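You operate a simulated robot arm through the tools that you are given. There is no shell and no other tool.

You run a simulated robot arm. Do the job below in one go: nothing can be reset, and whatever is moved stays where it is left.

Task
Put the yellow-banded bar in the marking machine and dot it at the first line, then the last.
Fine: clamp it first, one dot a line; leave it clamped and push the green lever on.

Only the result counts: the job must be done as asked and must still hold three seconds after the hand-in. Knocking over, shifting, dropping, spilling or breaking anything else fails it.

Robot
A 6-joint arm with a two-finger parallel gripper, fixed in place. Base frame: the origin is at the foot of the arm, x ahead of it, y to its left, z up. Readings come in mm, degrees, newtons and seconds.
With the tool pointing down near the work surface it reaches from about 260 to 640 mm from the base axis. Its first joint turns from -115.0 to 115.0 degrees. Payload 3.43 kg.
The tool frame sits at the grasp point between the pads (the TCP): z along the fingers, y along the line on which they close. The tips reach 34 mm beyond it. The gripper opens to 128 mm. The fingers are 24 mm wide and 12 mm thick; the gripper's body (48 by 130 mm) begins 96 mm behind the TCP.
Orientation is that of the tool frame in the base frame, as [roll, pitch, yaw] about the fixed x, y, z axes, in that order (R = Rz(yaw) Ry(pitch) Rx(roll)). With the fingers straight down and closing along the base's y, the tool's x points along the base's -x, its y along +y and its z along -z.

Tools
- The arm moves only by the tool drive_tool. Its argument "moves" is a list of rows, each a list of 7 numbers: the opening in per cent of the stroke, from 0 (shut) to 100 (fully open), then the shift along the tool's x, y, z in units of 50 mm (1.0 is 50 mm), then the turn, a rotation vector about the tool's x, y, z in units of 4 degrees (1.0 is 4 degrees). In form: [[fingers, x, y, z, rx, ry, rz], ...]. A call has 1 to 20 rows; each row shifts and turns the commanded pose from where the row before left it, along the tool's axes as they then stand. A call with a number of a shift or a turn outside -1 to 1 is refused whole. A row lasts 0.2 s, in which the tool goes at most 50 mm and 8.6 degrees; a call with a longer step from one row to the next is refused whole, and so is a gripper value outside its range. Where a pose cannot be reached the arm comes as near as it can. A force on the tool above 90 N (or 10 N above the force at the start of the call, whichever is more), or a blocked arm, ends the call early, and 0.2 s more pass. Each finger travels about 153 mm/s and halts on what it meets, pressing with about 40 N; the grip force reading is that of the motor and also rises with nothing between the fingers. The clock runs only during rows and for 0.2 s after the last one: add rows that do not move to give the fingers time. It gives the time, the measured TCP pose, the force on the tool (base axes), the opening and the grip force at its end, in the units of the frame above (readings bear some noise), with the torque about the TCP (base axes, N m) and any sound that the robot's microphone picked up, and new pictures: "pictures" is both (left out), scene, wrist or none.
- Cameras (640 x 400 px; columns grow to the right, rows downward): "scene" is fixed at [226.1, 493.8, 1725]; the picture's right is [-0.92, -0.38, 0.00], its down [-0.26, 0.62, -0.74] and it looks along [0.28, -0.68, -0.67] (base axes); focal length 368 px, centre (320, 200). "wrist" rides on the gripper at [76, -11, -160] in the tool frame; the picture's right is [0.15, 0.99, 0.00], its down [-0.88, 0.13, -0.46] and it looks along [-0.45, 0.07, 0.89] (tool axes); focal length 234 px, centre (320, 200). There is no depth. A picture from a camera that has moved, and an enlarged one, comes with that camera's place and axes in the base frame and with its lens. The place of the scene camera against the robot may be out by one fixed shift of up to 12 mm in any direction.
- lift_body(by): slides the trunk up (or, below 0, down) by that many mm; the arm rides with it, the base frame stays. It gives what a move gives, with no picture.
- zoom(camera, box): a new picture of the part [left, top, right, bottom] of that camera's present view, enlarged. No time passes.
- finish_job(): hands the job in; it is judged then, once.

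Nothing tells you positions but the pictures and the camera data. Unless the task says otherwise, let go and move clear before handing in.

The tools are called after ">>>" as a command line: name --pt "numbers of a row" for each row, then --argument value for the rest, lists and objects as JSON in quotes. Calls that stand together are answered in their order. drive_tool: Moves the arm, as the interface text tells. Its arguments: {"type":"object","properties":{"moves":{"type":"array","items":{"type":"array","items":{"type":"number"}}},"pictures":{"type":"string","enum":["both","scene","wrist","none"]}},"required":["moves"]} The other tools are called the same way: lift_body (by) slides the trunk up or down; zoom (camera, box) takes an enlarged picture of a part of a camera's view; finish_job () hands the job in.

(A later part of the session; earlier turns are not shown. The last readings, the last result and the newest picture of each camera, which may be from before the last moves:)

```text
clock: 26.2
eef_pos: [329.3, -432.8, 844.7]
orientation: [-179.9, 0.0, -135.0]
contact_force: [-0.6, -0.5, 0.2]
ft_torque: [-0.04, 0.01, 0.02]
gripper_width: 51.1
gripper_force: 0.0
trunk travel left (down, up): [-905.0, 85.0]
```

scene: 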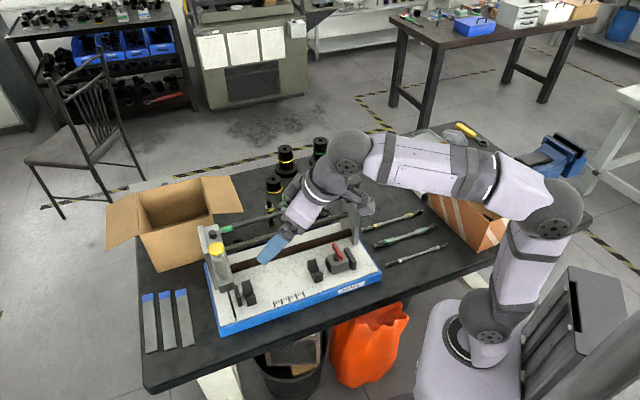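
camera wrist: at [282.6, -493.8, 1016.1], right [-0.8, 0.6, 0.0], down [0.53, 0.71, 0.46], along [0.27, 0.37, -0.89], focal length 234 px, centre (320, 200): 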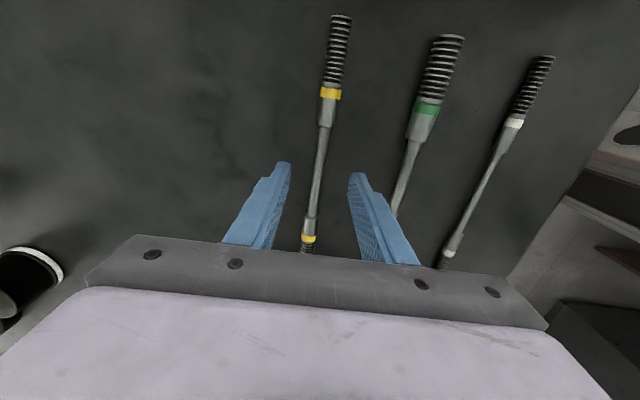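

>>> drive_tool --pt "40 0 0 0.04 0 0 0" --pt "40 0 0 0 0 0 0" --pictures "none"

>>> drive_tool --pt "0 0 0 0 0 0 0" --pt "0 0 0 0 0 0 0" --pt "0 0 0 0 0 0 0" --pt "0 0 0 0 0 0 0" --pictures "wrist"

>>> zoom --camera "wrist" --box '[240, 120, 400, 240]'

```text
clock: 26.8
eef_pos: [330.1, -432.0, 842.0]
orientation: [179.9, 0.0, -135.0]
contact_force: [-0.8, 0.4, 0.9]
ft_torque: [0.02, 0.0, -0.01]
gripper_width: 51.1
gripper_force: 0.1
trunk travel left (down, up): [-905.0, 85.0]
```

```text
clock: 27.8
eef_pos: [330.5, -433.0, 842.4]
orientation: [-180.0, 0.0, -135.0]
contact_force: [0.8, -0.4, -0.8]
ft_torque: [-0.05, -0.01, 0.0]
gripper_width: 8.7
gripper_force: 40.2
trunk travel left (down, up): [-905.0, 85.0]
camera wrist: at [283.7, -494.0, 1002.2], right [-0.8, 0.6, 0.0], down [0.53, 0.71, 0.46], along [0.27, 0.37, -0.89], focal length 234 px, centre (320, 200)
```

wrist: 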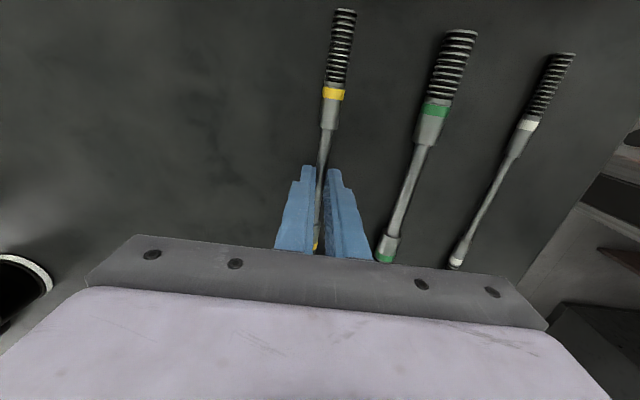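

```text
3.33 times, centred on (320, 180) of wrist
camera zoom: at [283.7, -494.0, 1002.2], right [-0.8, 0.6, 0.0], down [0.53, 0.71, 0.46], along [0.27, 0.37, -0.89], focal length 781 px, centre (320, 267)
```

zoom: 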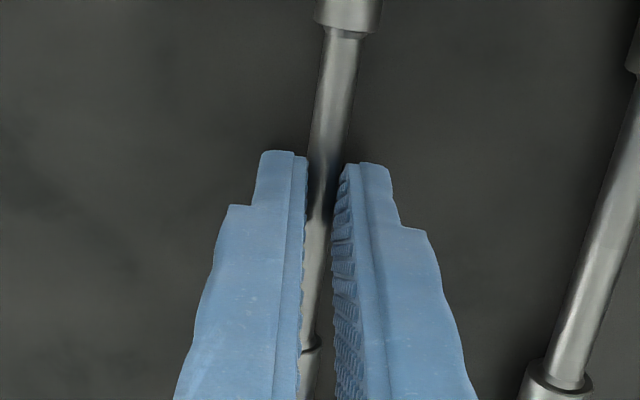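

The bar is gripped (opening 8.7 mm at 40 N). I'll lift it, confirm it holds, then carry it over the knob to above the V-blocks.

>>> drive_tool --pt "0 0 0 -0.3 0 0 0" --pt "0 0 0 -0.9 0 0 0" --pt "0 0 0 -0.9 0 0 0" --pt "0 0 0 -0.9 0 0 0" --pt "0 0 0 0 0 0 0" --pictures "wrist"

>>> drive_tool --pt "0 0 0 -0.9 0 0 0" --pt "0 0 0 -0.9 0 0 0" --pt "0 0 0 -0.9 0 0 0" --pt "0 0 0 -0.7 0 0 0" --pt "0 -0.856 0.272 0 0 0 0" --pt "0 -0.856 0.272 0 0 0 0" --pt "0 -0.856 0.272 0 0 0 0" --pt "0 -0.856 0.272 0 0 0 0" --pt "0 -0.856 0.272 0 0 0 0" --pt "0 -0.856 0.272 0 0 0 0" --pt "0 -0.856 0.272 0 0 0 0" --pt "0 -0.856 0.272 0 0 0 0" --pt "0 -0.856 0.272 0 0 0 0" --pt "0 -0.856 0.272 0 0 0 0" --pt "0 0 0 0 0 0 0" --pictures "both"

```text
clock: 29.0
eef_pos: [329.7, -430.5, 990.4]
orientation: [-180.0, 0.0, -135.0]
contact_force: [0.3, -0.7, -0.4]
ft_torque: [-0.03, 0.0, 0.02]
gripper_width: 0.0
gripper_force: 32.5
trunk travel left (down, up): [-905.0, 85.0]
camera wrist: at [282.6, -491.9, 1149.8], right [-0.8, 0.6, 0.0], down [0.53, 0.71, 0.46], along [0.27, 0.37, -0.89], focal length 234 px, centre (320, 200)
```

wrist: 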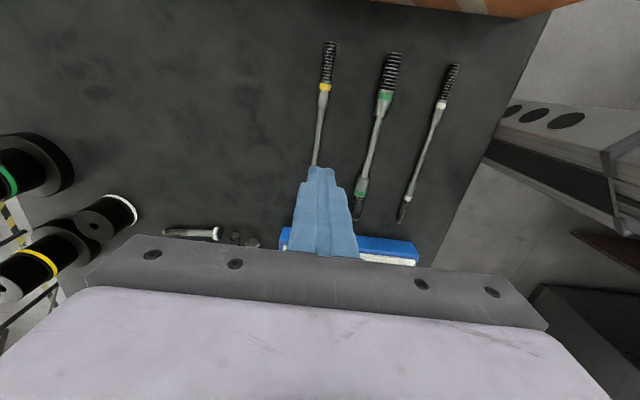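

```text
clock: 32.2
eef_pos: [533.7, -33.1, 1160.2]
orientation: [179.9, 0.0, -135.0]
contact_force: [-0.5, 0.7, -0.2]
ft_torque: [0.02, 0.0, 0.03]
gripper_width: 0.1
gripper_force: 33.4
trunk travel left (down, up): [-905.0, 85.0]
camera wrist: at [487.7, -94.8, 1319.8], right [-0.8, 0.6, 0.0], down [0.53, 0.71, 0.46], along [0.27, 0.37, -0.89], focal length 234 px, centre (320, 200)
```

scene: 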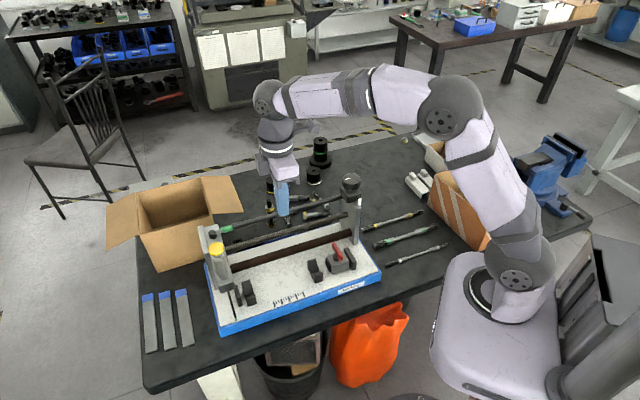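
wrist: 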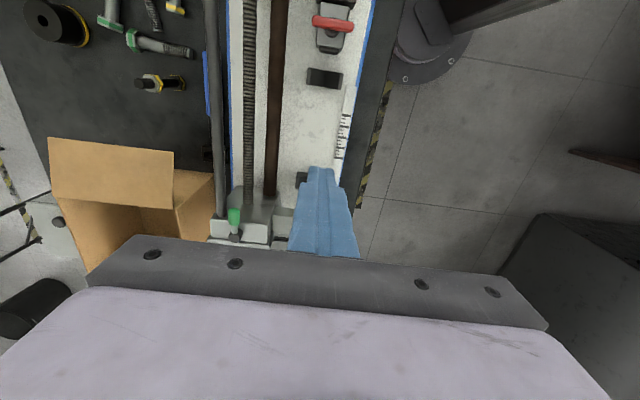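

The bar slipped out during the lift because the fingers gripped it too high. It is still lying in place on the table, so I'll go back, grip lower and check each step before continuing.

>>> drive_tool --pt "40 0.856 -0.272 0 0 0 0" --pt "40 0.856 -0.272 0 0 0 0" --pt "40 0.856 -0.272 0 0 0 0" --pt "40 0.856 -0.272 0 0 0 0" --pt "40 0.856 -0.272 0 0 0 0" --pt "40 0.856 -0.272 0 0 0 0" --pt "40 0.856 -0.272 0 0 0 0" --pt "40 0.856 -0.272 0 0 0 0" --pt "40 0.856 -0.272 0 0 0 0" --pt "40 0.856 -0.272 0 0 0 0" --pt "40 0 0 0.9 0 0 0" --pt "40 0 0 0.9 0 0 0" --pt "40 0 0 0.9 0 0 0" --pt "40 0 0 0.9 0 0 0" --pt "40 0 0 0.9 0 0 0" --pt "40 0 0 0.9 0 0 0" --pt "40 0 0 0.6 0 0 0" --pt "40 0 0 0 0 0 0" --pictures "wrist"

>>> zoom --camera "wrist" --box '[240, 120, 400, 240]'

```text
clock: 36.0
eef_pos: [329.2, -433.0, 862.3]
orientation: [179.9, 0.1, -135.0]
contact_force: [0.3, -0.5, -0.2]
ft_torque: [-0.03, 0.01, -0.02]
gripper_width: 51.2
gripper_force: 0.1
trunk travel left (down, up): [-905.0, 85.0]
camera wrist: at [282.3, -495.1, 1021.6], right [-0.8, 0.6, 0.0], down [0.53, 0.71, 0.46], along [0.27, 0.37, -0.89], focal length 234 px, centre (320, 200)
```

wrist: 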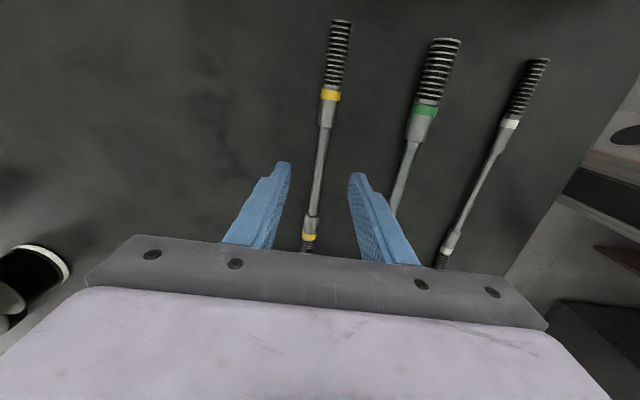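

```text
3.33 times, centred on (320, 180) of wrist
camera zoom: at [282.3, -495.1, 1021.6], right [-0.8, 0.6, 0.0], down [0.53, 0.71, 0.46], along [0.27, 0.37, -0.89], focal length 781 px, centre (320, 267)
```

zoom: 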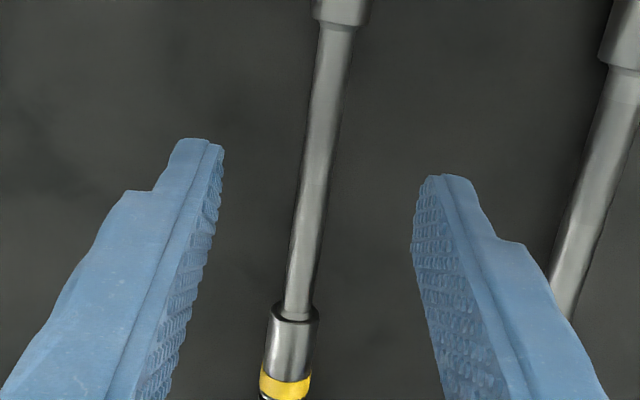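

Nothing has moved. I'll lower slowly until the tips are just above the table.

>>> drive_tool --pt "40 0 0 0.2 0 0 0" --pt "40 0 0 0.15 0 0 0" --pt "40 0 0 0.1 0 0 0" --pt "40 0 0 0 0 0 0" --pictures "none"

>>> drive_tool --pt "40 0 0 0.03 0 0 0" --pt "40 0 0 0 0 0 0" --pictures "none"

```text
clock: 37.0
eef_pos: [329.6, -434.2, 839.1]
orientation: [-180.0, 0.1, -135.0]
contact_force: [-0.1, 0.9, -0.2]
ft_torque: [-0.01, -0.01, 0.02]
gripper_width: 50.9
gripper_force: 0.1
trunk travel left (down, up): [-905.0, 85.0]
```

```text
clock: 37.6
eef_pos: [330.2, -432.6, 838.4]
orientation: [180.0, 0.0, -135.0]
contact_force: [-0.4, 0.7, 0.4]
ft_torque: [0.02, 0.0, 0.02]
gripper_width: 51.5
gripper_force: 0.0
trunk travel left (down, up): [-905.0, 85.0]
```

>>> drive_tool --pt "40 0 0 0.04 0 0 0" --pt "40 0 0 0 0 0 0" --pictures "none"

>>> drive_tool --pt "40 0 0 0.03 0 0 0" --pt "40 0 0 0 0 0 0" --pictures "none"

```text
clock: 38.2
eef_pos: [330.5, -432.1, 837.4]
orientation: [-180.0, 0.0, -135.1]
contact_force: [-0.4, -0.7, 0.0]
ft_torque: [0.01, 0.02, 0.03]
gripper_width: 51.2
gripper_force: 0.0
trunk travel left (down, up): [-905.0, 85.0]
```

```text
clock: 38.8
eef_pos: [330.4, -432.0, 835.5]
orientation: [179.9, 0.0, -135.0]
contact_force: [-0.2, -0.7, -0.4]
ft_torque: [0.02, -0.03, 0.03]
gripper_width: 51.2
gripper_force: 0.1
trunk travel left (down, up): [-905.0, 85.0]
```

>>> drive_tool --pt "40 0 0 0.04 0 0 0" --pt "40 0 0 0 0 0 0" --pictures "none"

>>> drive_tool --pt "40 0 0 0.03 0 0 0" --pt "40 0 0 0 0 0 0" --pictures "wrist"

>>> zoom --camera "wrist" --box '[240, 120, 400, 240]'

```text
clock: 39.4
eef_pos: [330.9, -432.1, 834.9]
orientation: [-180.0, 0.0, -135.0]
contact_force: [1.0, 1.1, 1.6]
ft_torque: [0.03, -0.01, -0.01]
gripper_width: 51.2
gripper_force: 0.0
trunk travel left (down, up): [-905.0, 85.0]
```

```text
clock: 40.0
eef_pos: [330.1, -431.9, 833.7]
orientation: [-179.7, -0.1, -135.0]
contact_force: [2.3, 0.5, 15.1]
ft_torque: [0.43, 0.23, 0.0]
gripper_width: 51.0
gripper_force: 0.1
trunk travel left (down, up): [-905.0, 85.0]
camera wrist: at [283.0, -493.5, 993.8], right [-0.8, 0.6, 0.0], down [0.53, 0.72, 0.45], along [0.27, 0.36, -0.89], focal length 234 px, centre (320, 200)
```

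wrist: 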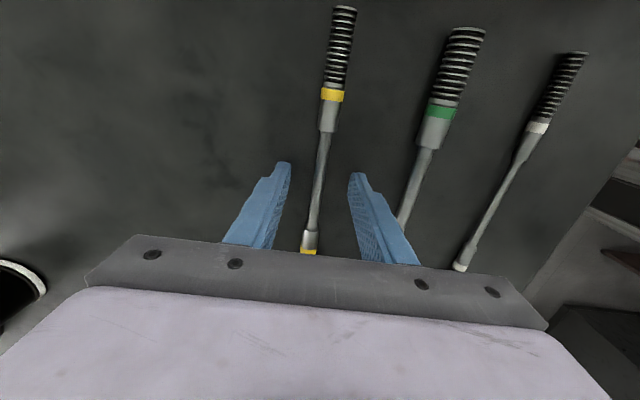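

```text
3.33 times, centred on (320, 180) of wrist
camera zoom: at [283.0, -493.5, 993.8], right [-0.8, 0.6, 0.0], down [0.53, 0.72, 0.45], along [0.27, 0.36, -0.89], focal length 781 px, centre (320, 267)
```

zoom: 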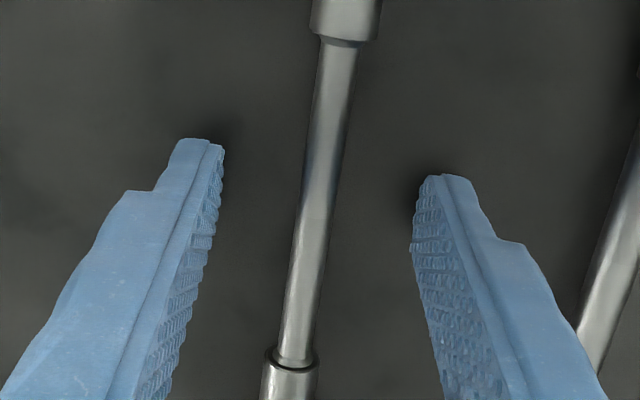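

The tips touched the table, so the surface is at about z 800. I'll back off 1.5 mm, close on the shank and lift a little to check.

>>> drive_tool --pt "40 0 0 -0.04 0 0 0" --pt "0 0 0 0 0 0 0" --pt "0 0 0 0 0 0 0" --pt "0 0 0 0 0 0 0" --pt "0 0 0 0 0 0 0" --pictures "none"

>>> drive_tool --pt "0 0 0 -0.2 0 0 0" --pt "0 0 0 -0.4 0 0 0" --pt "0 0 0 0 0 0 0" --pictures "wrist"

```text
clock: 41.2
eef_pos: [328.7, -431.9, 832.7]
orientation: [-179.9, 0.0, -135.0]
contact_force: [-1.6, -0.7, 8.3]
ft_torque: [-0.18, 0.19, 0.09]
gripper_width: 8.5
gripper_force: 40.3
trunk travel left (down, up): [-905.0, 85.0]
```

```text
clock: 42.0
eef_pos: [330.1, -432.1, 862.8]
orientation: [179.9, 0.0, -135.0]
contact_force: [0.5, 0.4, -1.8]
ft_torque: [-0.02, 0.03, -0.03]
gripper_width: 8.8
gripper_force: 39.4
trunk travel left (down, up): [-905.0, 85.0]
camera wrist: at [284.1, -493.4, 1022.7], right [-0.8, 0.6, 0.0], down [0.53, 0.71, 0.46], along [0.27, 0.37, -0.89], focal length 234 px, centre (320, 200)
```

wrist: 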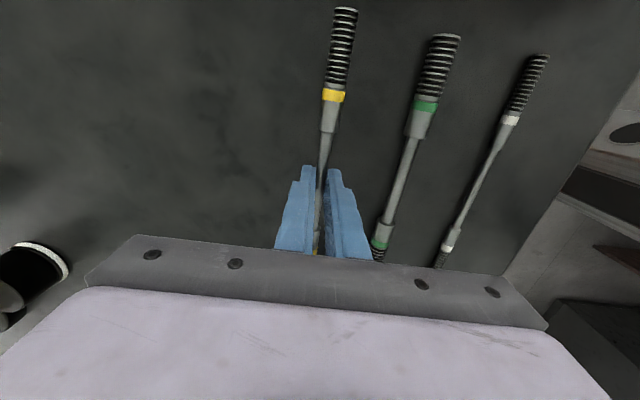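

The grip is holding. I'll lift and check before carrying it across.

>>> drive_tool --pt "0 0 0 -0.6 0 0 0" --pt "0 0 0 -0.9 0 0 0" --pt "0 0 0 -0.9 0 0 0" --pt "0 0 0 -0.9 0 0 0" --pt "0 0 0 -0.9 0 0 0" --pt "0 0 0 -0.9 0 0 0" --pt "0 0 0 -0.9 0 0 0" --pt "0 0 0 0 0 0 0" --pictures "wrist"

```text
clock: 43.8
eef_pos: [329.3, -432.3, 1163.8]
orientation: [179.9, 0.1, -135.0]
contact_force: [-0.3, 1.2, -3.0]
ft_torque: [-0.01, 0.04, 0.01]
gripper_width: 8.9
gripper_force: 39.4
trunk travel left (down, up): [-905.0, 85.0]
camera wrist: at [281.6, -494.3, 1323.4], right [-0.8, 0.6, 0.0], down [0.53, 0.71, 0.46], along [0.27, 0.37, -0.89], focal length 234 px, centre (320, 200)
```

wrist: 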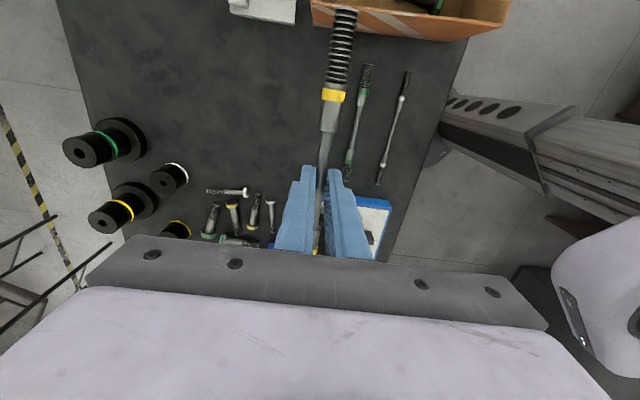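

>>> drive_tool --pt "0 -0.854 0.27 0 0 0 0" --pt "0 -0.854 0.27 0 0 0 0" --pt "0 -0.854 0.27 0 0 0 0" --pt "0 -0.854 0.27 0 0 0 0" --pt "0 -0.854 0.27 0 0 0 0" --pt "0 -0.854 0.27 0 0 0 0" --pt "0 -0.854 0.27 0 0 0 0" --pt "0 -0.854 0.27 0 0 0 0" --pt "0 -0.854 0.27 0 0 0 0" --pt "0 -0.854 0.27 0 0 0 0" --pt "0 0 0 0 0 0 0" --pictures "both"

```text
clock: 46.2
eef_pos: [539.9, -34.7, 1162.9]
orientation: [180.0, 0.1, -135.0]
contact_force: [0.4, 0.3, -2.7]
ft_torque: [0.0, -0.01, 0.02]
gripper_width: 8.6
gripper_force: 40.4
trunk travel left (down, up): [-905.0, 85.0]
camera wrist: at [492.6, -96.2, 1321.4], right [-0.8, 0.6, 0.0], down [0.53, 0.71, 0.46], along [0.27, 0.37, -0.89], focal length 234 px, centre (320, 200)
```

scene: 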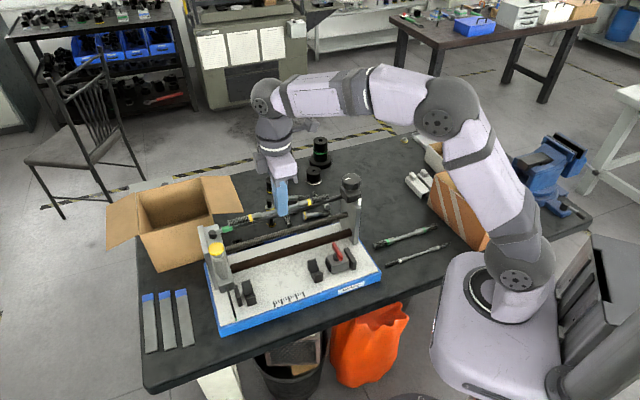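
wrist: 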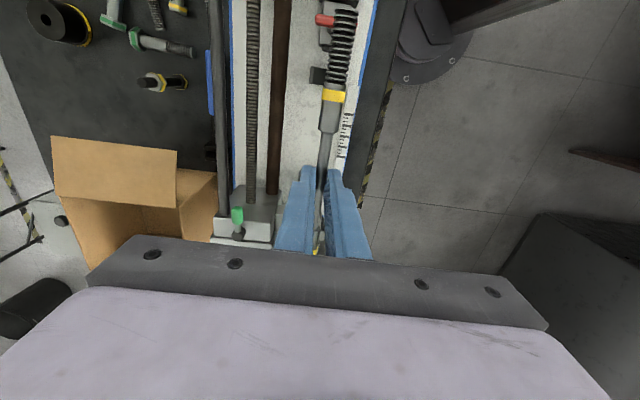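

The bar is held level above the V-blocks. I'll descend short of the head so the bar end doesn't hit it, then check.

>>> drive_tool --pt "0 0.03 0.03 0.5 0 0 0" --pt "0 0 0 0.8 0 0 0" --pt "0 0 0 0.8 0 0 0" --pt "0 0 0 0.8 0 0 0" --pt "0 0 0 0.8 0 0 0" --pt "0 0 0 0.6 0 0 0" --pt "0 0 0 0 0 0 0" --pictures "both"

>>> zoom --camera "scene" --box '[200, 220, 360, 320]'

>>> zoom --camera "wrist" --box '[240, 0, 440, 140]'

```text
clock: 47.8
eef_pos: [535.4, -33.7, 948.0]
orientation: [-180.0, -0.1, -135.1]
contact_force: [0.4, 0.4, -2.5]
ft_torque: [0.03, -0.03, -0.03]
gripper_width: 8.7
gripper_force: 40.4
trunk travel left (down, up): [-905.0, 85.0]
camera wrist: at [487.8, -96.1, 1106.7], right [-0.8, 0.6, 0.0], down [0.53, 0.71, 0.46], along [0.27, 0.37, -0.89], focal length 234 px, centre (320, 200)
```

scene: 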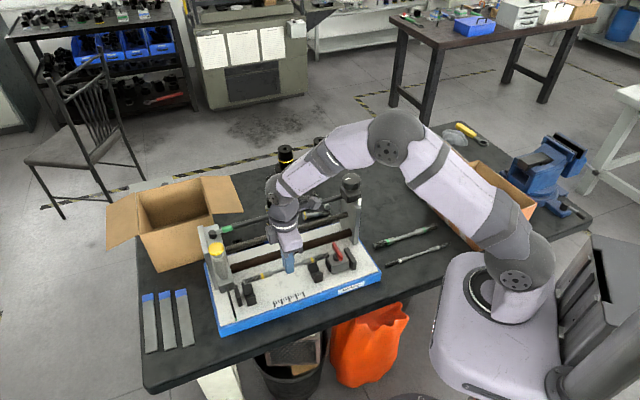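
wrist: 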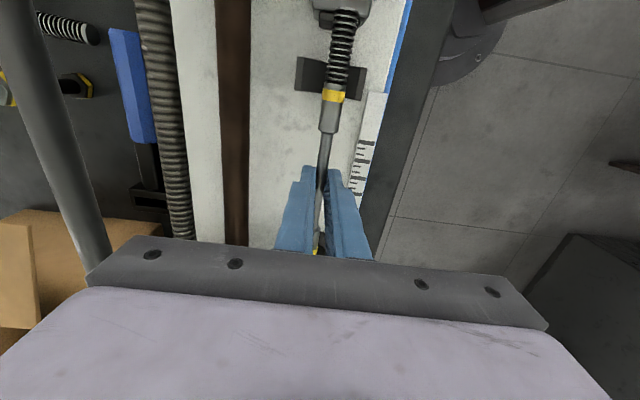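

```text
4.00 times, centred on (280, 270) of scene
camera zoom: at [226.1, 493.8, 1725.0], right [-0.92, -0.38, 0.0], down [-0.26, 0.62, -0.74], along [0.28, -0.68, -0.67], focal length 1473 px, centre (480, -80)
```

zoom: 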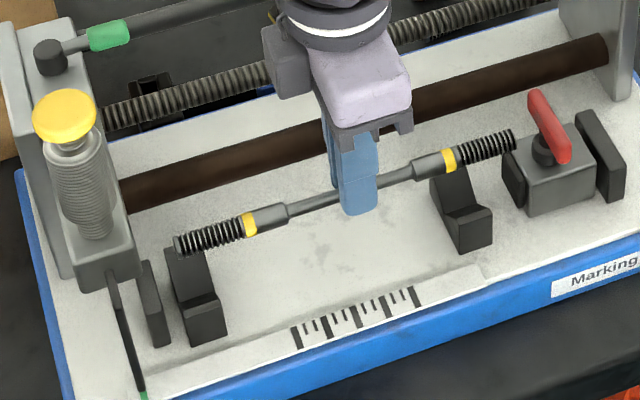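

```text
2.86 times, centred on (340, 70) of wrist
camera zoom: at [487.8, -96.1, 1106.7], right [-0.8, 0.6, 0.0], down [0.53, 0.71, 0.46], along [0.27, 0.37, -0.89], focal length 669 px, centre (263, 571)
```

zoom: 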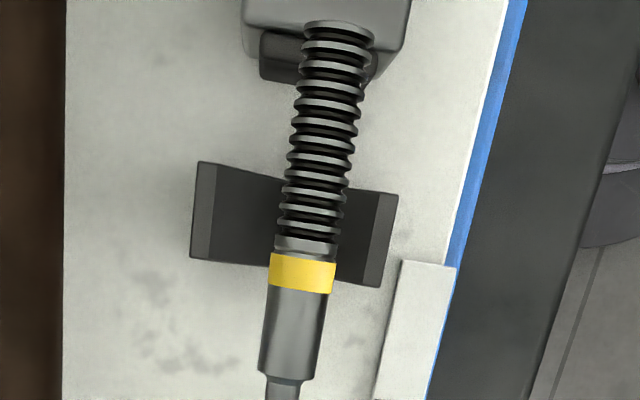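

>>> drive_tool --pt "0 0 0 0.3 0 0 0" --pt "0 0 0 0.3 0 0 0" --pt "0 -0.14 0 0 0 0 0" --pt "0 -0.14 0 0 0 0 0" --pt "0 0 0 0.2 0 0 0" --pt "0 0 0 0.1 0 0 0" --pt "0 0 0 0 0 0 0" --pictures "both"

>>> zoom --camera "scene" --box '[200, 220, 360, 320]'

>>> zoom --camera "wrist" --box '[240, 0, 440, 140]'

```text
clock: 49.4
eef_pos: [544.5, -24.8, 902.9]
orientation: [179.9, -0.1, -135.0]
contact_force: [0.5, 0.7, -2.4]
ft_torque: [-0.02, 0.0, -0.04]
gripper_width: 8.5
gripper_force: 40.0
trunk travel left (down, up): [-905.0, 85.0]
camera wrist: at [497.8, -87.2, 1062.7], right [-0.8, 0.6, 0.0], down [0.53, 0.71, 0.46], along [0.27, 0.37, -0.89], focal length 234 px, centre (320, 200)
```

scene: 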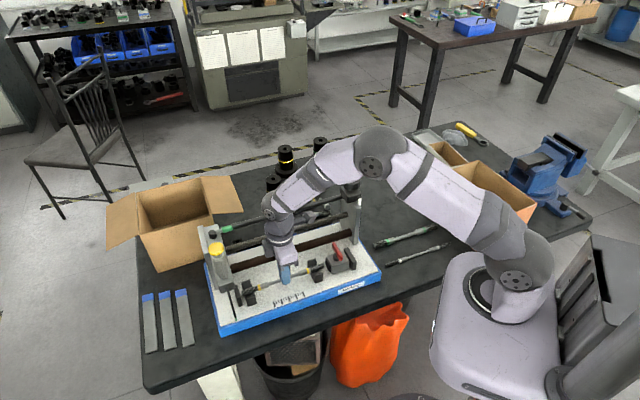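
wrist: 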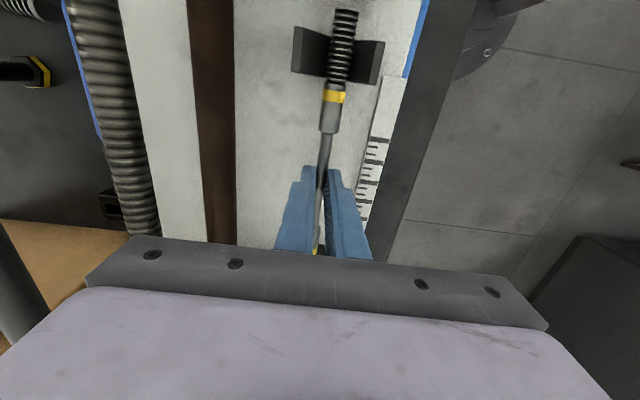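

```text
4.00 times, centred on (280, 270) of scene
camera zoom: at [226.1, 493.8, 1725.0], right [-0.92, -0.38, 0.0], down [-0.26, 0.62, -0.74], along [0.28, -0.68, -0.67], focal length 1473 px, centre (480, -80)
```

zoom: 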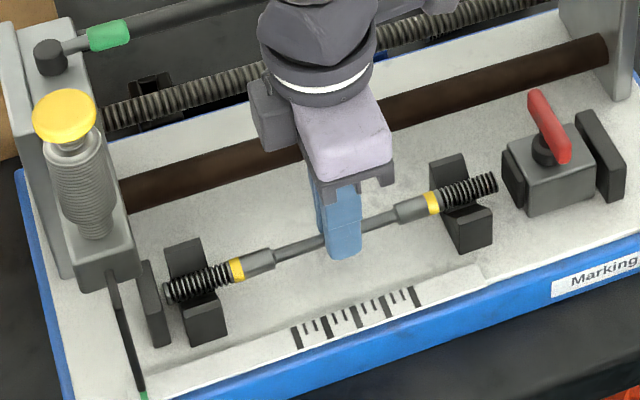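

```text
2.86 times, centred on (340, 70) of wrist
camera zoom: at [497.8, -87.2, 1062.7], right [-0.8, 0.6, 0.0], down [0.53, 0.71, 0.46], along [0.27, 0.37, -0.89], focal length 669 px, centre (263, 571)
```

zoom: 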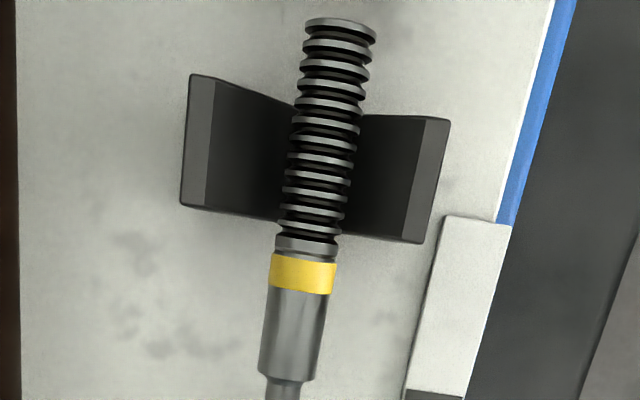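

The bar is over both V-blocks, under the head and clear of the clamp pad. I'll lower it in small steps until it seats.

>>> drive_tool --pt "0 0 0 0.08 0 0 0" --pt "0 0 0 0.04 0 0 0" --pt "0 0 0 0 0 0 0" --pictures "none"

>>> drive_tool --pt "0 0 0 0.04 0 0 0" --pt "0 0 0 0 0 0 0" --pictures "none"

```text
clock: 50.2
eef_pos: [545.0, -26.2, 896.9]
orientation: [-179.9, 0.1, -135.0]
contact_force: [0.4, -1.4, -0.1]
ft_torque: [0.21, -0.27, -0.16]
gripper_width: 8.6
gripper_force: 40.1
trunk travel left (down, up): [-905.0, 85.0]
```

```text
clock: 50.8
eef_pos: [544.7, -24.9, 897.0]
orientation: [-179.7, 0.2, -135.0]
contact_force: [1.9, 0.9, 7.3]
ft_torque: [0.84, -0.87, -0.16]
gripper_width: 8.6
gripper_force: 40.2
trunk travel left (down, up): [-905.0, 85.0]
```

>>> drive_tool --pt "0 -0.06 0 -0.03 0 0 0" --pt "0 -0.06 0 0 0 0 0" --pt "0 0 0 0 0 0 0" --pictures "wrist"

>>> zoom --camera "scene" --box '[220, 250, 300, 310]'

```text
clock: 51.6
eef_pos: [547.0, -22.2, 897.9]
orientation: [179.8, -0.1, -135.0]
contact_force: [-4.6, -13.4, 1.0]
ft_torque: [-0.02, -0.13, -0.4]
gripper_width: 8.9
gripper_force: 40.1
trunk travel left (down, up): [-905.0, 85.0]
camera wrist: at [501.1, -85.0, 1056.7], right [-0.8, 0.6, 0.0], down [0.53, 0.71, 0.45], along [0.27, 0.37, -0.89], focal length 234 px, centre (320, 200)
```

wrist: 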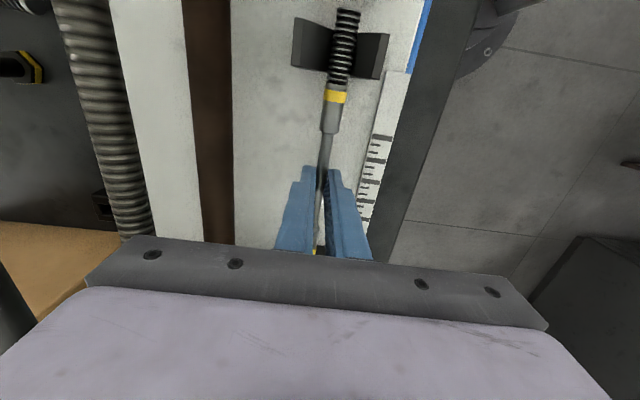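

```text
6.67 times, centred on (260, 280) of scene
camera zoom: at [226.1, 493.8, 1725.0], right [-0.92, -0.38, 0.0], down [-0.26, 0.62, -0.74], along [0.28, -0.68, -0.67], focal length 2456 px, centre (720, -333)
```

zoom: 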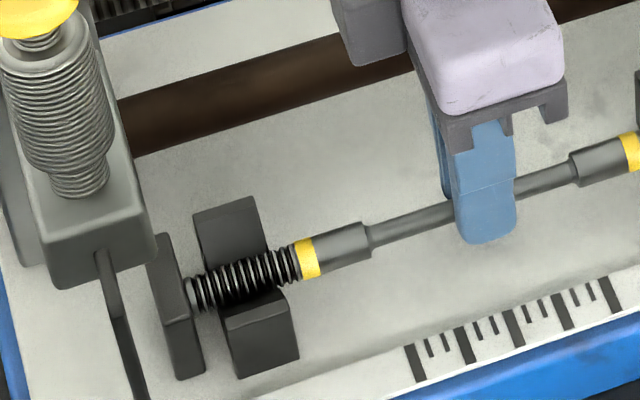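

The bar end has reached the stop. I'll ease back slightly, let it settle on the V-blocks and release.

>>> drive_tool --pt "0 0.03 0 0.03 0 0 0" --pt "0 0 0 0.02 0 0 0" --pt "0 0 0 0 0 0 0" --pictures "none"

```text
clock: 52.4
eef_pos: [547.8, -24.7, 896.3]
orientation: [-179.9, 0.2, -135.0]
contact_force: [-5.8, -12.6, 10.4]
ft_torque: [0.2, -0.33, -0.17]
gripper_width: 8.8
gripper_force: 40.1
trunk travel left (down, up): [-905.0, 85.0]
```

>>> drive_tool --pt "0 0.03 0 0 0 0 0" --pt "0 0 0 0 0 0 0" --pictures "none"

```text
clock: 53.0
eef_pos: [548.1, -24.5, 895.1]
orientation: [-179.8, 0.3, -135.0]
contact_force: [1.3, -8.1, 10.3]
ft_torque: [0.17, -0.4, -0.13]
gripper_width: 8.6
gripper_force: 39.7
trunk travel left (down, up): [-905.0, 85.0]
```

>>> drive_tool --pt "0 0.01 -0.02 0 0 0 0" --pt "0 0 0 0 0 0 0" --pictures "none"

>>> drive_tool --pt "8 0 0 0 0 0 0" --pt "12 0 0 0 0 0 0" --pt "16 0 0 0 0 0 0" --pt "22 0 0 0 0 0 0" --pt "22 0 0 0 0 0 0" --pictures "both"

>>> zoom --camera "scene" --box '[210, 220, 370, 320]'

```text
clock: 53.6
eef_pos: [547.6, -24.2, 895.7]
orientation: [-179.9, 0.2, -134.9]
contact_force: [2.8, -0.6, 10.7]
ft_torque: [0.82, -0.89, -0.11]
gripper_width: 8.6
gripper_force: 39.7
trunk travel left (down, up): [-905.0, 85.0]
```

```text
clock: 54.8
eef_pos: [548.0, -24.3, 894.9]
orientation: [179.9, 0.1, -135.0]
contact_force: [-0.8, 0.0, -0.1]
ft_torque: [-0.01, -0.04, -0.02]
gripper_width: 28.3
gripper_force: 0.0
trunk travel left (down, up): [-905.0, 85.0]
camera wrist: at [500.7, -86.1, 1054.4], right [-0.8, 0.6, 0.0], down [0.53, 0.71, 0.46], along [0.27, 0.37, -0.89], focal length 234 px, centre (320, 200)
```

scene: 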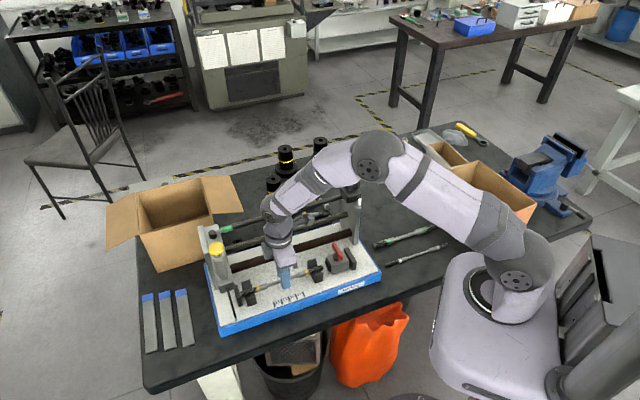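
wrist: 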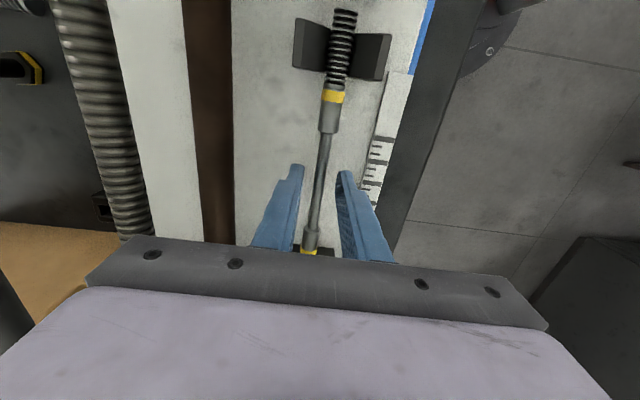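

```text
4.00 times, centred on (290, 270) of scene
camera zoom: at [226.1, 493.8, 1725.0], right [-0.92, -0.38, 0.0], down [-0.26, 0.62, -0.74], along [0.28, -0.68, -0.67], focal length 1473 px, centre (440, -80)
```

zoom: 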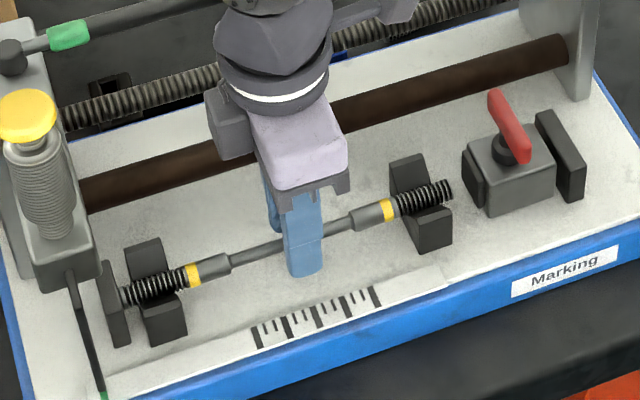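

The bar sits in both V-blocks against the stop. Next is the red T-handle: I'll rise, move above its pivot, and turn the gripper so the fingers straddle the handle.

>>> drive_tool --pt "30 0 0 -0.9 0 0 0" --pt "30 0 0 -0.9 0 0 0" --pt "30 0 0 -0.4 0 0 0" --pt "30 0.82 0.0125 0 0 0 0" --pt "30 0.82 0.0125 0 0 0 0" --pt "30 0.82 0.0125 0 0 0 0" --pt "30 0.8 0.0125 0 0 0 0" --pt "30 0 0 0 0 0 0" --pictures "wrist"

>>> drive_tool --pt "30 0 0 0 0 0 1" --pt "30 0 0 0 0 0 1" --pt "30 0 0 0 0 0 1" --pt "30 0 0 0 0 0 1" --pt "30 0 0 0 0 0 1" --pt "30 0 0 0 0 0 1" --pt "30 0 0 0 0 0 1" --pt "30 0 0 0 0 0 1" --pt "30 0 0 0 0 0 1" --pt "30 0 0 0 0 0 1" --pt "30 0 0 0 0 0 1" --pt "30 0 0 0 0 0 0.25" --pt "30 0 0 0 0 0 0" --pictures "none"

>>> drive_tool --pt "30 0 0 0 0 0 1" --pt "30 0 0 0 0 0 1" --pt "30 0 0 0 0 0 1" --pt "30 0 0 0 0 0 1" --pt "30 0 0 0 0 0 1" --pt "30 0 0 0 0 0 1" --pt "30 0 0 0 0 0 1" --pt "30 0 0 0 0 0 1" --pt "30 0 0 0 0 0 1" --pt "30 0 0 0 0 0 1" --pt "30 0 0 0 0 0 1" --pt "30 0 0 0 0 0 0.25" --pt "30 0 0 0 0 0 0" --pictures "wrist"

>>> zoom --camera "wrist" --box '[220, 100, 420, 240]'

```text
clock: 56.6
eef_pos: [430.1, -136.7, 1005.4]
orientation: [-180.0, 0.0, -134.9]
contact_force: [0.4, -0.2, -0.2]
ft_torque: [-0.01, 0.0, 0.0]
gripper_width: 38.5
gripper_force: 0.0
trunk travel left (down, up): [-905.0, 85.0]
camera wrist: at [383.8, -198.0, 1164.3], right [-0.8, 0.6, 0.0], down [0.53, 0.72, 0.46], along [0.27, 0.37, -0.89], focal length 234 px, centre (320, 200)
```

wrist: 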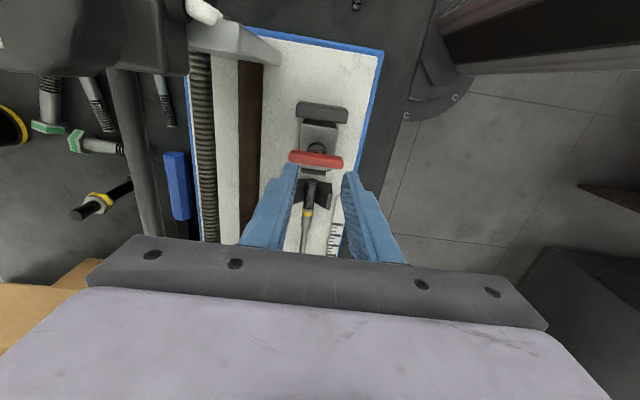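

```text
clock: 59.4
eef_pos: [430.3, -138.6, 1005.0]
orientation: [180.0, 0.1, -180.0]
contact_force: [1.0, -0.2, 0.9]
ft_torque: [0.01, 0.02, 0.01]
gripper_width: 38.5
gripper_force: 0.1
trunk travel left (down, up): [-905.0, 85.0]
```

```text
clock: 62.2
eef_pos: [431.1, -137.9, 1004.6]
orientation: [180.0, -0.1, 135.0]
contact_force: [0.3, -0.6, -0.6]
ft_torque: [-0.04, -0.01, -0.03]
gripper_width: 38.2
gripper_force: 0.0
trunk travel left (down, up): [-905.0, 85.0]
camera wrist: at [367.9, -92.5, 1164.2], right [0.6, 0.8, 0.0], down [0.71, -0.53, 0.46], along [0.37, -0.27, -0.89], focal length 234 px, centre (320, 200)
```

wrist: 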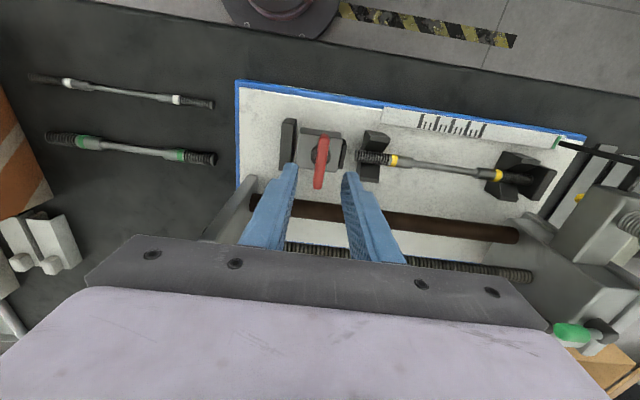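

```text
2.86 times, centred on (320, 170) of wrist
camera zoom: at [367.9, -92.5, 1164.2], right [0.6, 0.8, 0.0], down [0.71, -0.53, 0.46], along [0.37, -0.27, -0.89], focal length 669 px, centre (320, 286)
```

zoom: 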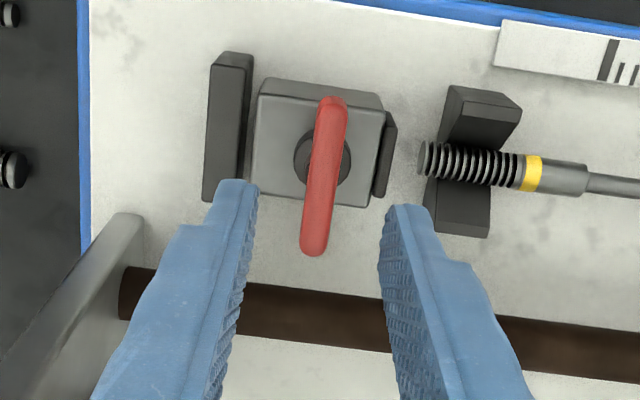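

The view is clear: the T-handle is across the axis, with the bar end at the pad side. I'll centre on the pivot and lower the fingers around the handle.

>>> drive_tool --pt "30 -0.05 0.014 0.5 0 0 0" --pt "30 0 0 0.5 0 0 0" --pt "30 0 0 0.3 0 0 0" --pt "30 0 0 0.2 0 0 0" --pt "30 0 0 0 0 0 0" --pictures "wrist"

>>> zoom --camera "wrist" --box '[220, 100, 420, 240]'

>>> zoom --camera "scene" --box '[290, 220, 370, 290]'

```text
clock: 63.4
eef_pos: [432.2, -139.2, 928.3]
orientation: [-180.0, 0.0, 135.0]
contact_force: [-0.3, 0.5, 0.0]
ft_torque: [0.02, 0.01, 0.01]
gripper_width: 38.1
gripper_force: 0.0
trunk travel left (down, up): [-905.0, 85.0]
camera wrist: at [369.7, -92.9, 1088.4], right [0.6, 0.8, 0.0], down [0.71, -0.53, 0.46], along [0.37, -0.27, -0.89], focal length 234 px, centre (320, 200)
```

wrist: 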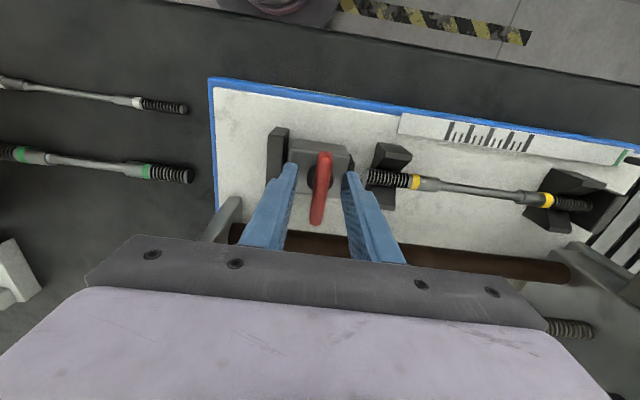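

```text
2.86 times, centred on (320, 170) of wrist
camera zoom: at [369.7, -92.9, 1088.4], right [0.6, 0.8, 0.0], down [0.71, -0.53, 0.46], along [0.37, -0.27, -0.89], focal length 669 px, centre (320, 286)
```

zoom: 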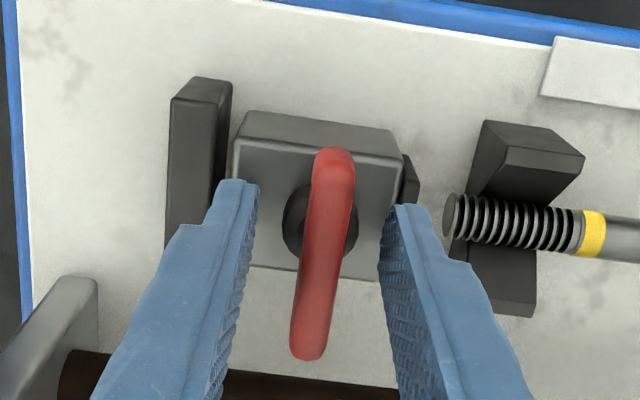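

```text
5.71 times, centred on (330, 255) of scene
camera zoom: at [226.1, 493.8, 1725.0], right [-0.92, -0.38, 0.0], down [-0.26, 0.62, -0.74], along [0.28, -0.68, -0.67], focal length 2105 px, centre (263, -114)
```

zoom: 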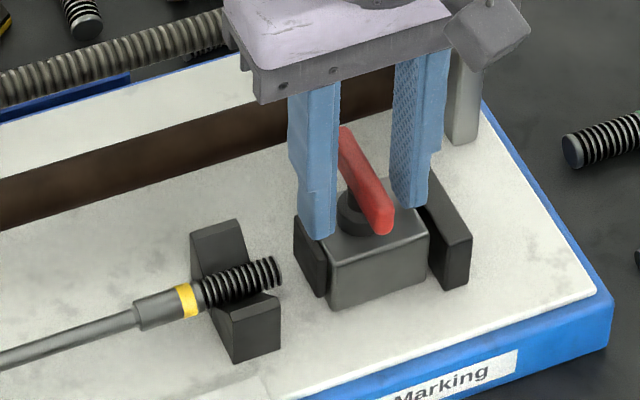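

>>> drive_tool --pt "30 -0.02 0 0.04 0 0 0" --pt "15 0 0 0 0 0 0" --pt "0 0 0 0 0 0 0" --pt "0 0 0 0 0 0 0" --pt "0 0 0 0 0 0 0" --pictures "wrist"

>>> zoom --camera "wrist" --box '[220, 100, 420, 240]'

```text
clock: 64.6
eef_pos: [433.4, -138.6, 927.5]
orientation: [179.9, 0.0, 135.0]
contact_force: [2.4, 5.6, -0.6]
ft_torque: [0.2, -0.08, -0.03]
gripper_width: 23.0
gripper_force: 45.2
trunk travel left (down, up): [-905.0, 85.0]
camera wrist: at [370.9, -93.6, 1086.7], right [0.6, 0.8, 0.0], down [0.71, -0.53, 0.46], along [0.37, -0.27, -0.89], focal length 234 px, centre (320, 200)
```

wrist: 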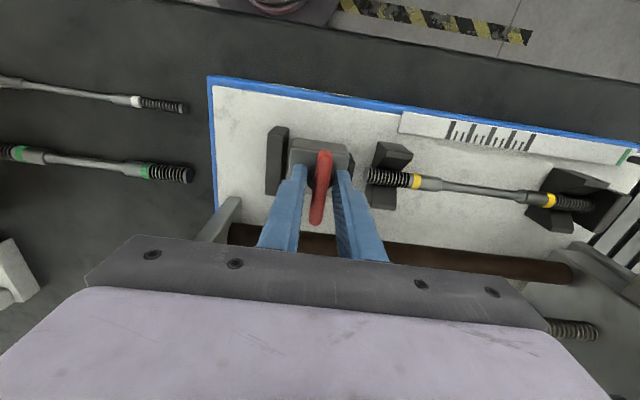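

```text
2.86 times, centred on (320, 170) of wrist
camera zoom: at [370.9, -93.6, 1086.7], right [0.6, 0.8, 0.0], down [0.71, -0.53, 0.46], along [0.37, -0.27, -0.89], focal length 669 px, centre (320, 286)
```

zoom: 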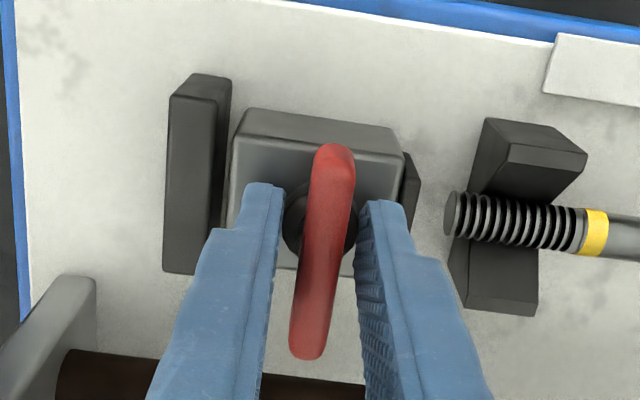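

The fingers are catching the hub (23 mm) rather than the handle, so I'll open, rise about 8 mm and close again.

>>> drive_tool --pt "30 0 0 0 0 0 0" --pt "30 0 0 -0.16 0 0 0" --pt "10 0 0 0 0 0 0" --pt "0 0 0 0 0 0 0" --pt "0 0 0 0 0 0 0" --pt "0 0 0 0 0 0 0" --pictures "wrist"

>>> zoom --camera "wrist" --box '[220, 100, 420, 240]'

```text
clock: 66.0
eef_pos: [434.7, -139.9, 935.5]
orientation: [179.9, 0.0, 135.0]
contact_force: [4.0, 1.5, 13.1]
ft_torque: [0.49, 0.4, 0.02]
gripper_width: 13.4
gripper_force: 45.1
trunk travel left (down, up): [-905.0, 85.0]
camera wrist: at [370.9, -93.9, 1095.4], right [0.6, 0.8, 0.0], down [0.71, -0.53, 0.46], along [0.37, -0.27, -0.89], focal length 234 px, centre (320, 200)
```

wrist: 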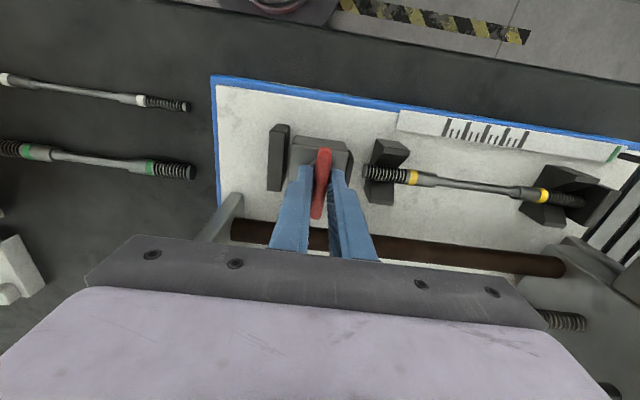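

```text
2.86 times, centred on (320, 170) of wrist
camera zoom: at [370.9, -93.9, 1095.4], right [0.6, 0.8, 0.0], down [0.71, -0.53, 0.46], along [0.37, -0.27, -0.89], focal length 669 px, centre (320, 286)
```

zoom: 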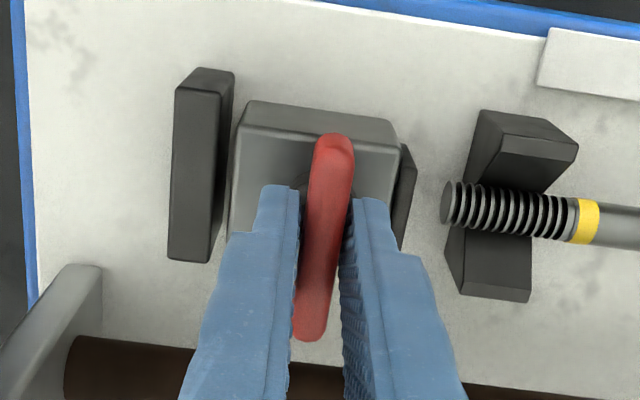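

The handle is gripped at 13.4 mm. I'll try a small clockwise turn (seen from above) and check the torque.

>>> drive_tool --pt "0 0 0 0 0 0 0.7" --pt "0 0 0 0 0 0 0.7" --pt "0 0 0 0 0 0 0.7" --pt "0 0 0 0 0 0 0" --pictures "wrist"

>>> zoom --camera "wrist" --box '[220, 100, 420, 240]'

```text
clock: 67.0
eef_pos: [434.0, -140.0, 935.5]
orientation: [179.9, 0.1, 126.4]
contact_force: [3.0, 2.1, 11.5]
ft_torque: [-0.41, -0.44, -0.02]
gripper_width: 13.7
gripper_force: 44.9
trunk travel left (down, up): [-905.0, 85.0]
camera wrist: at [378.3, -85.4, 1095.4], right [0.71, 0.71, 0.0], down [0.63, -0.63, 0.46], along [0.32, -0.32, -0.89], focal length 234 px, centre (320, 200)
```

wrist: 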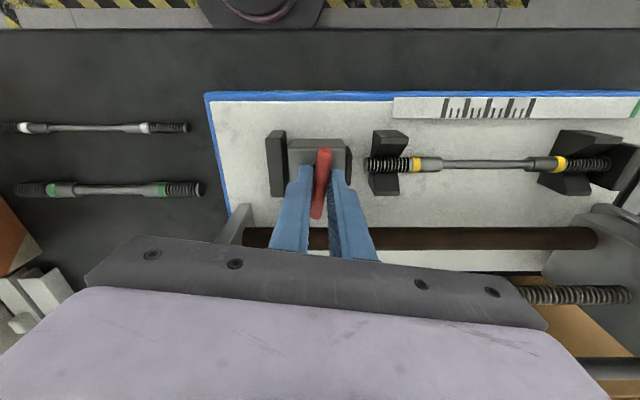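

```text
2.86 times, centred on (320, 170) of wrist
camera zoom: at [378.3, -85.4, 1095.4], right [0.71, 0.71, 0.0], down [0.63, -0.63, 0.46], along [0.32, -0.32, -0.89], focal length 669 px, centre (320, 286)
```

zoom: 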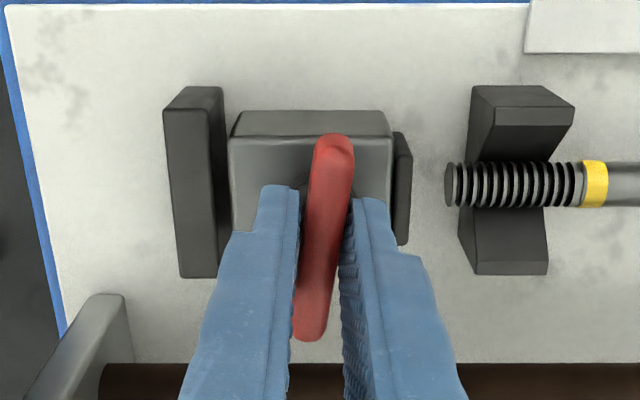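

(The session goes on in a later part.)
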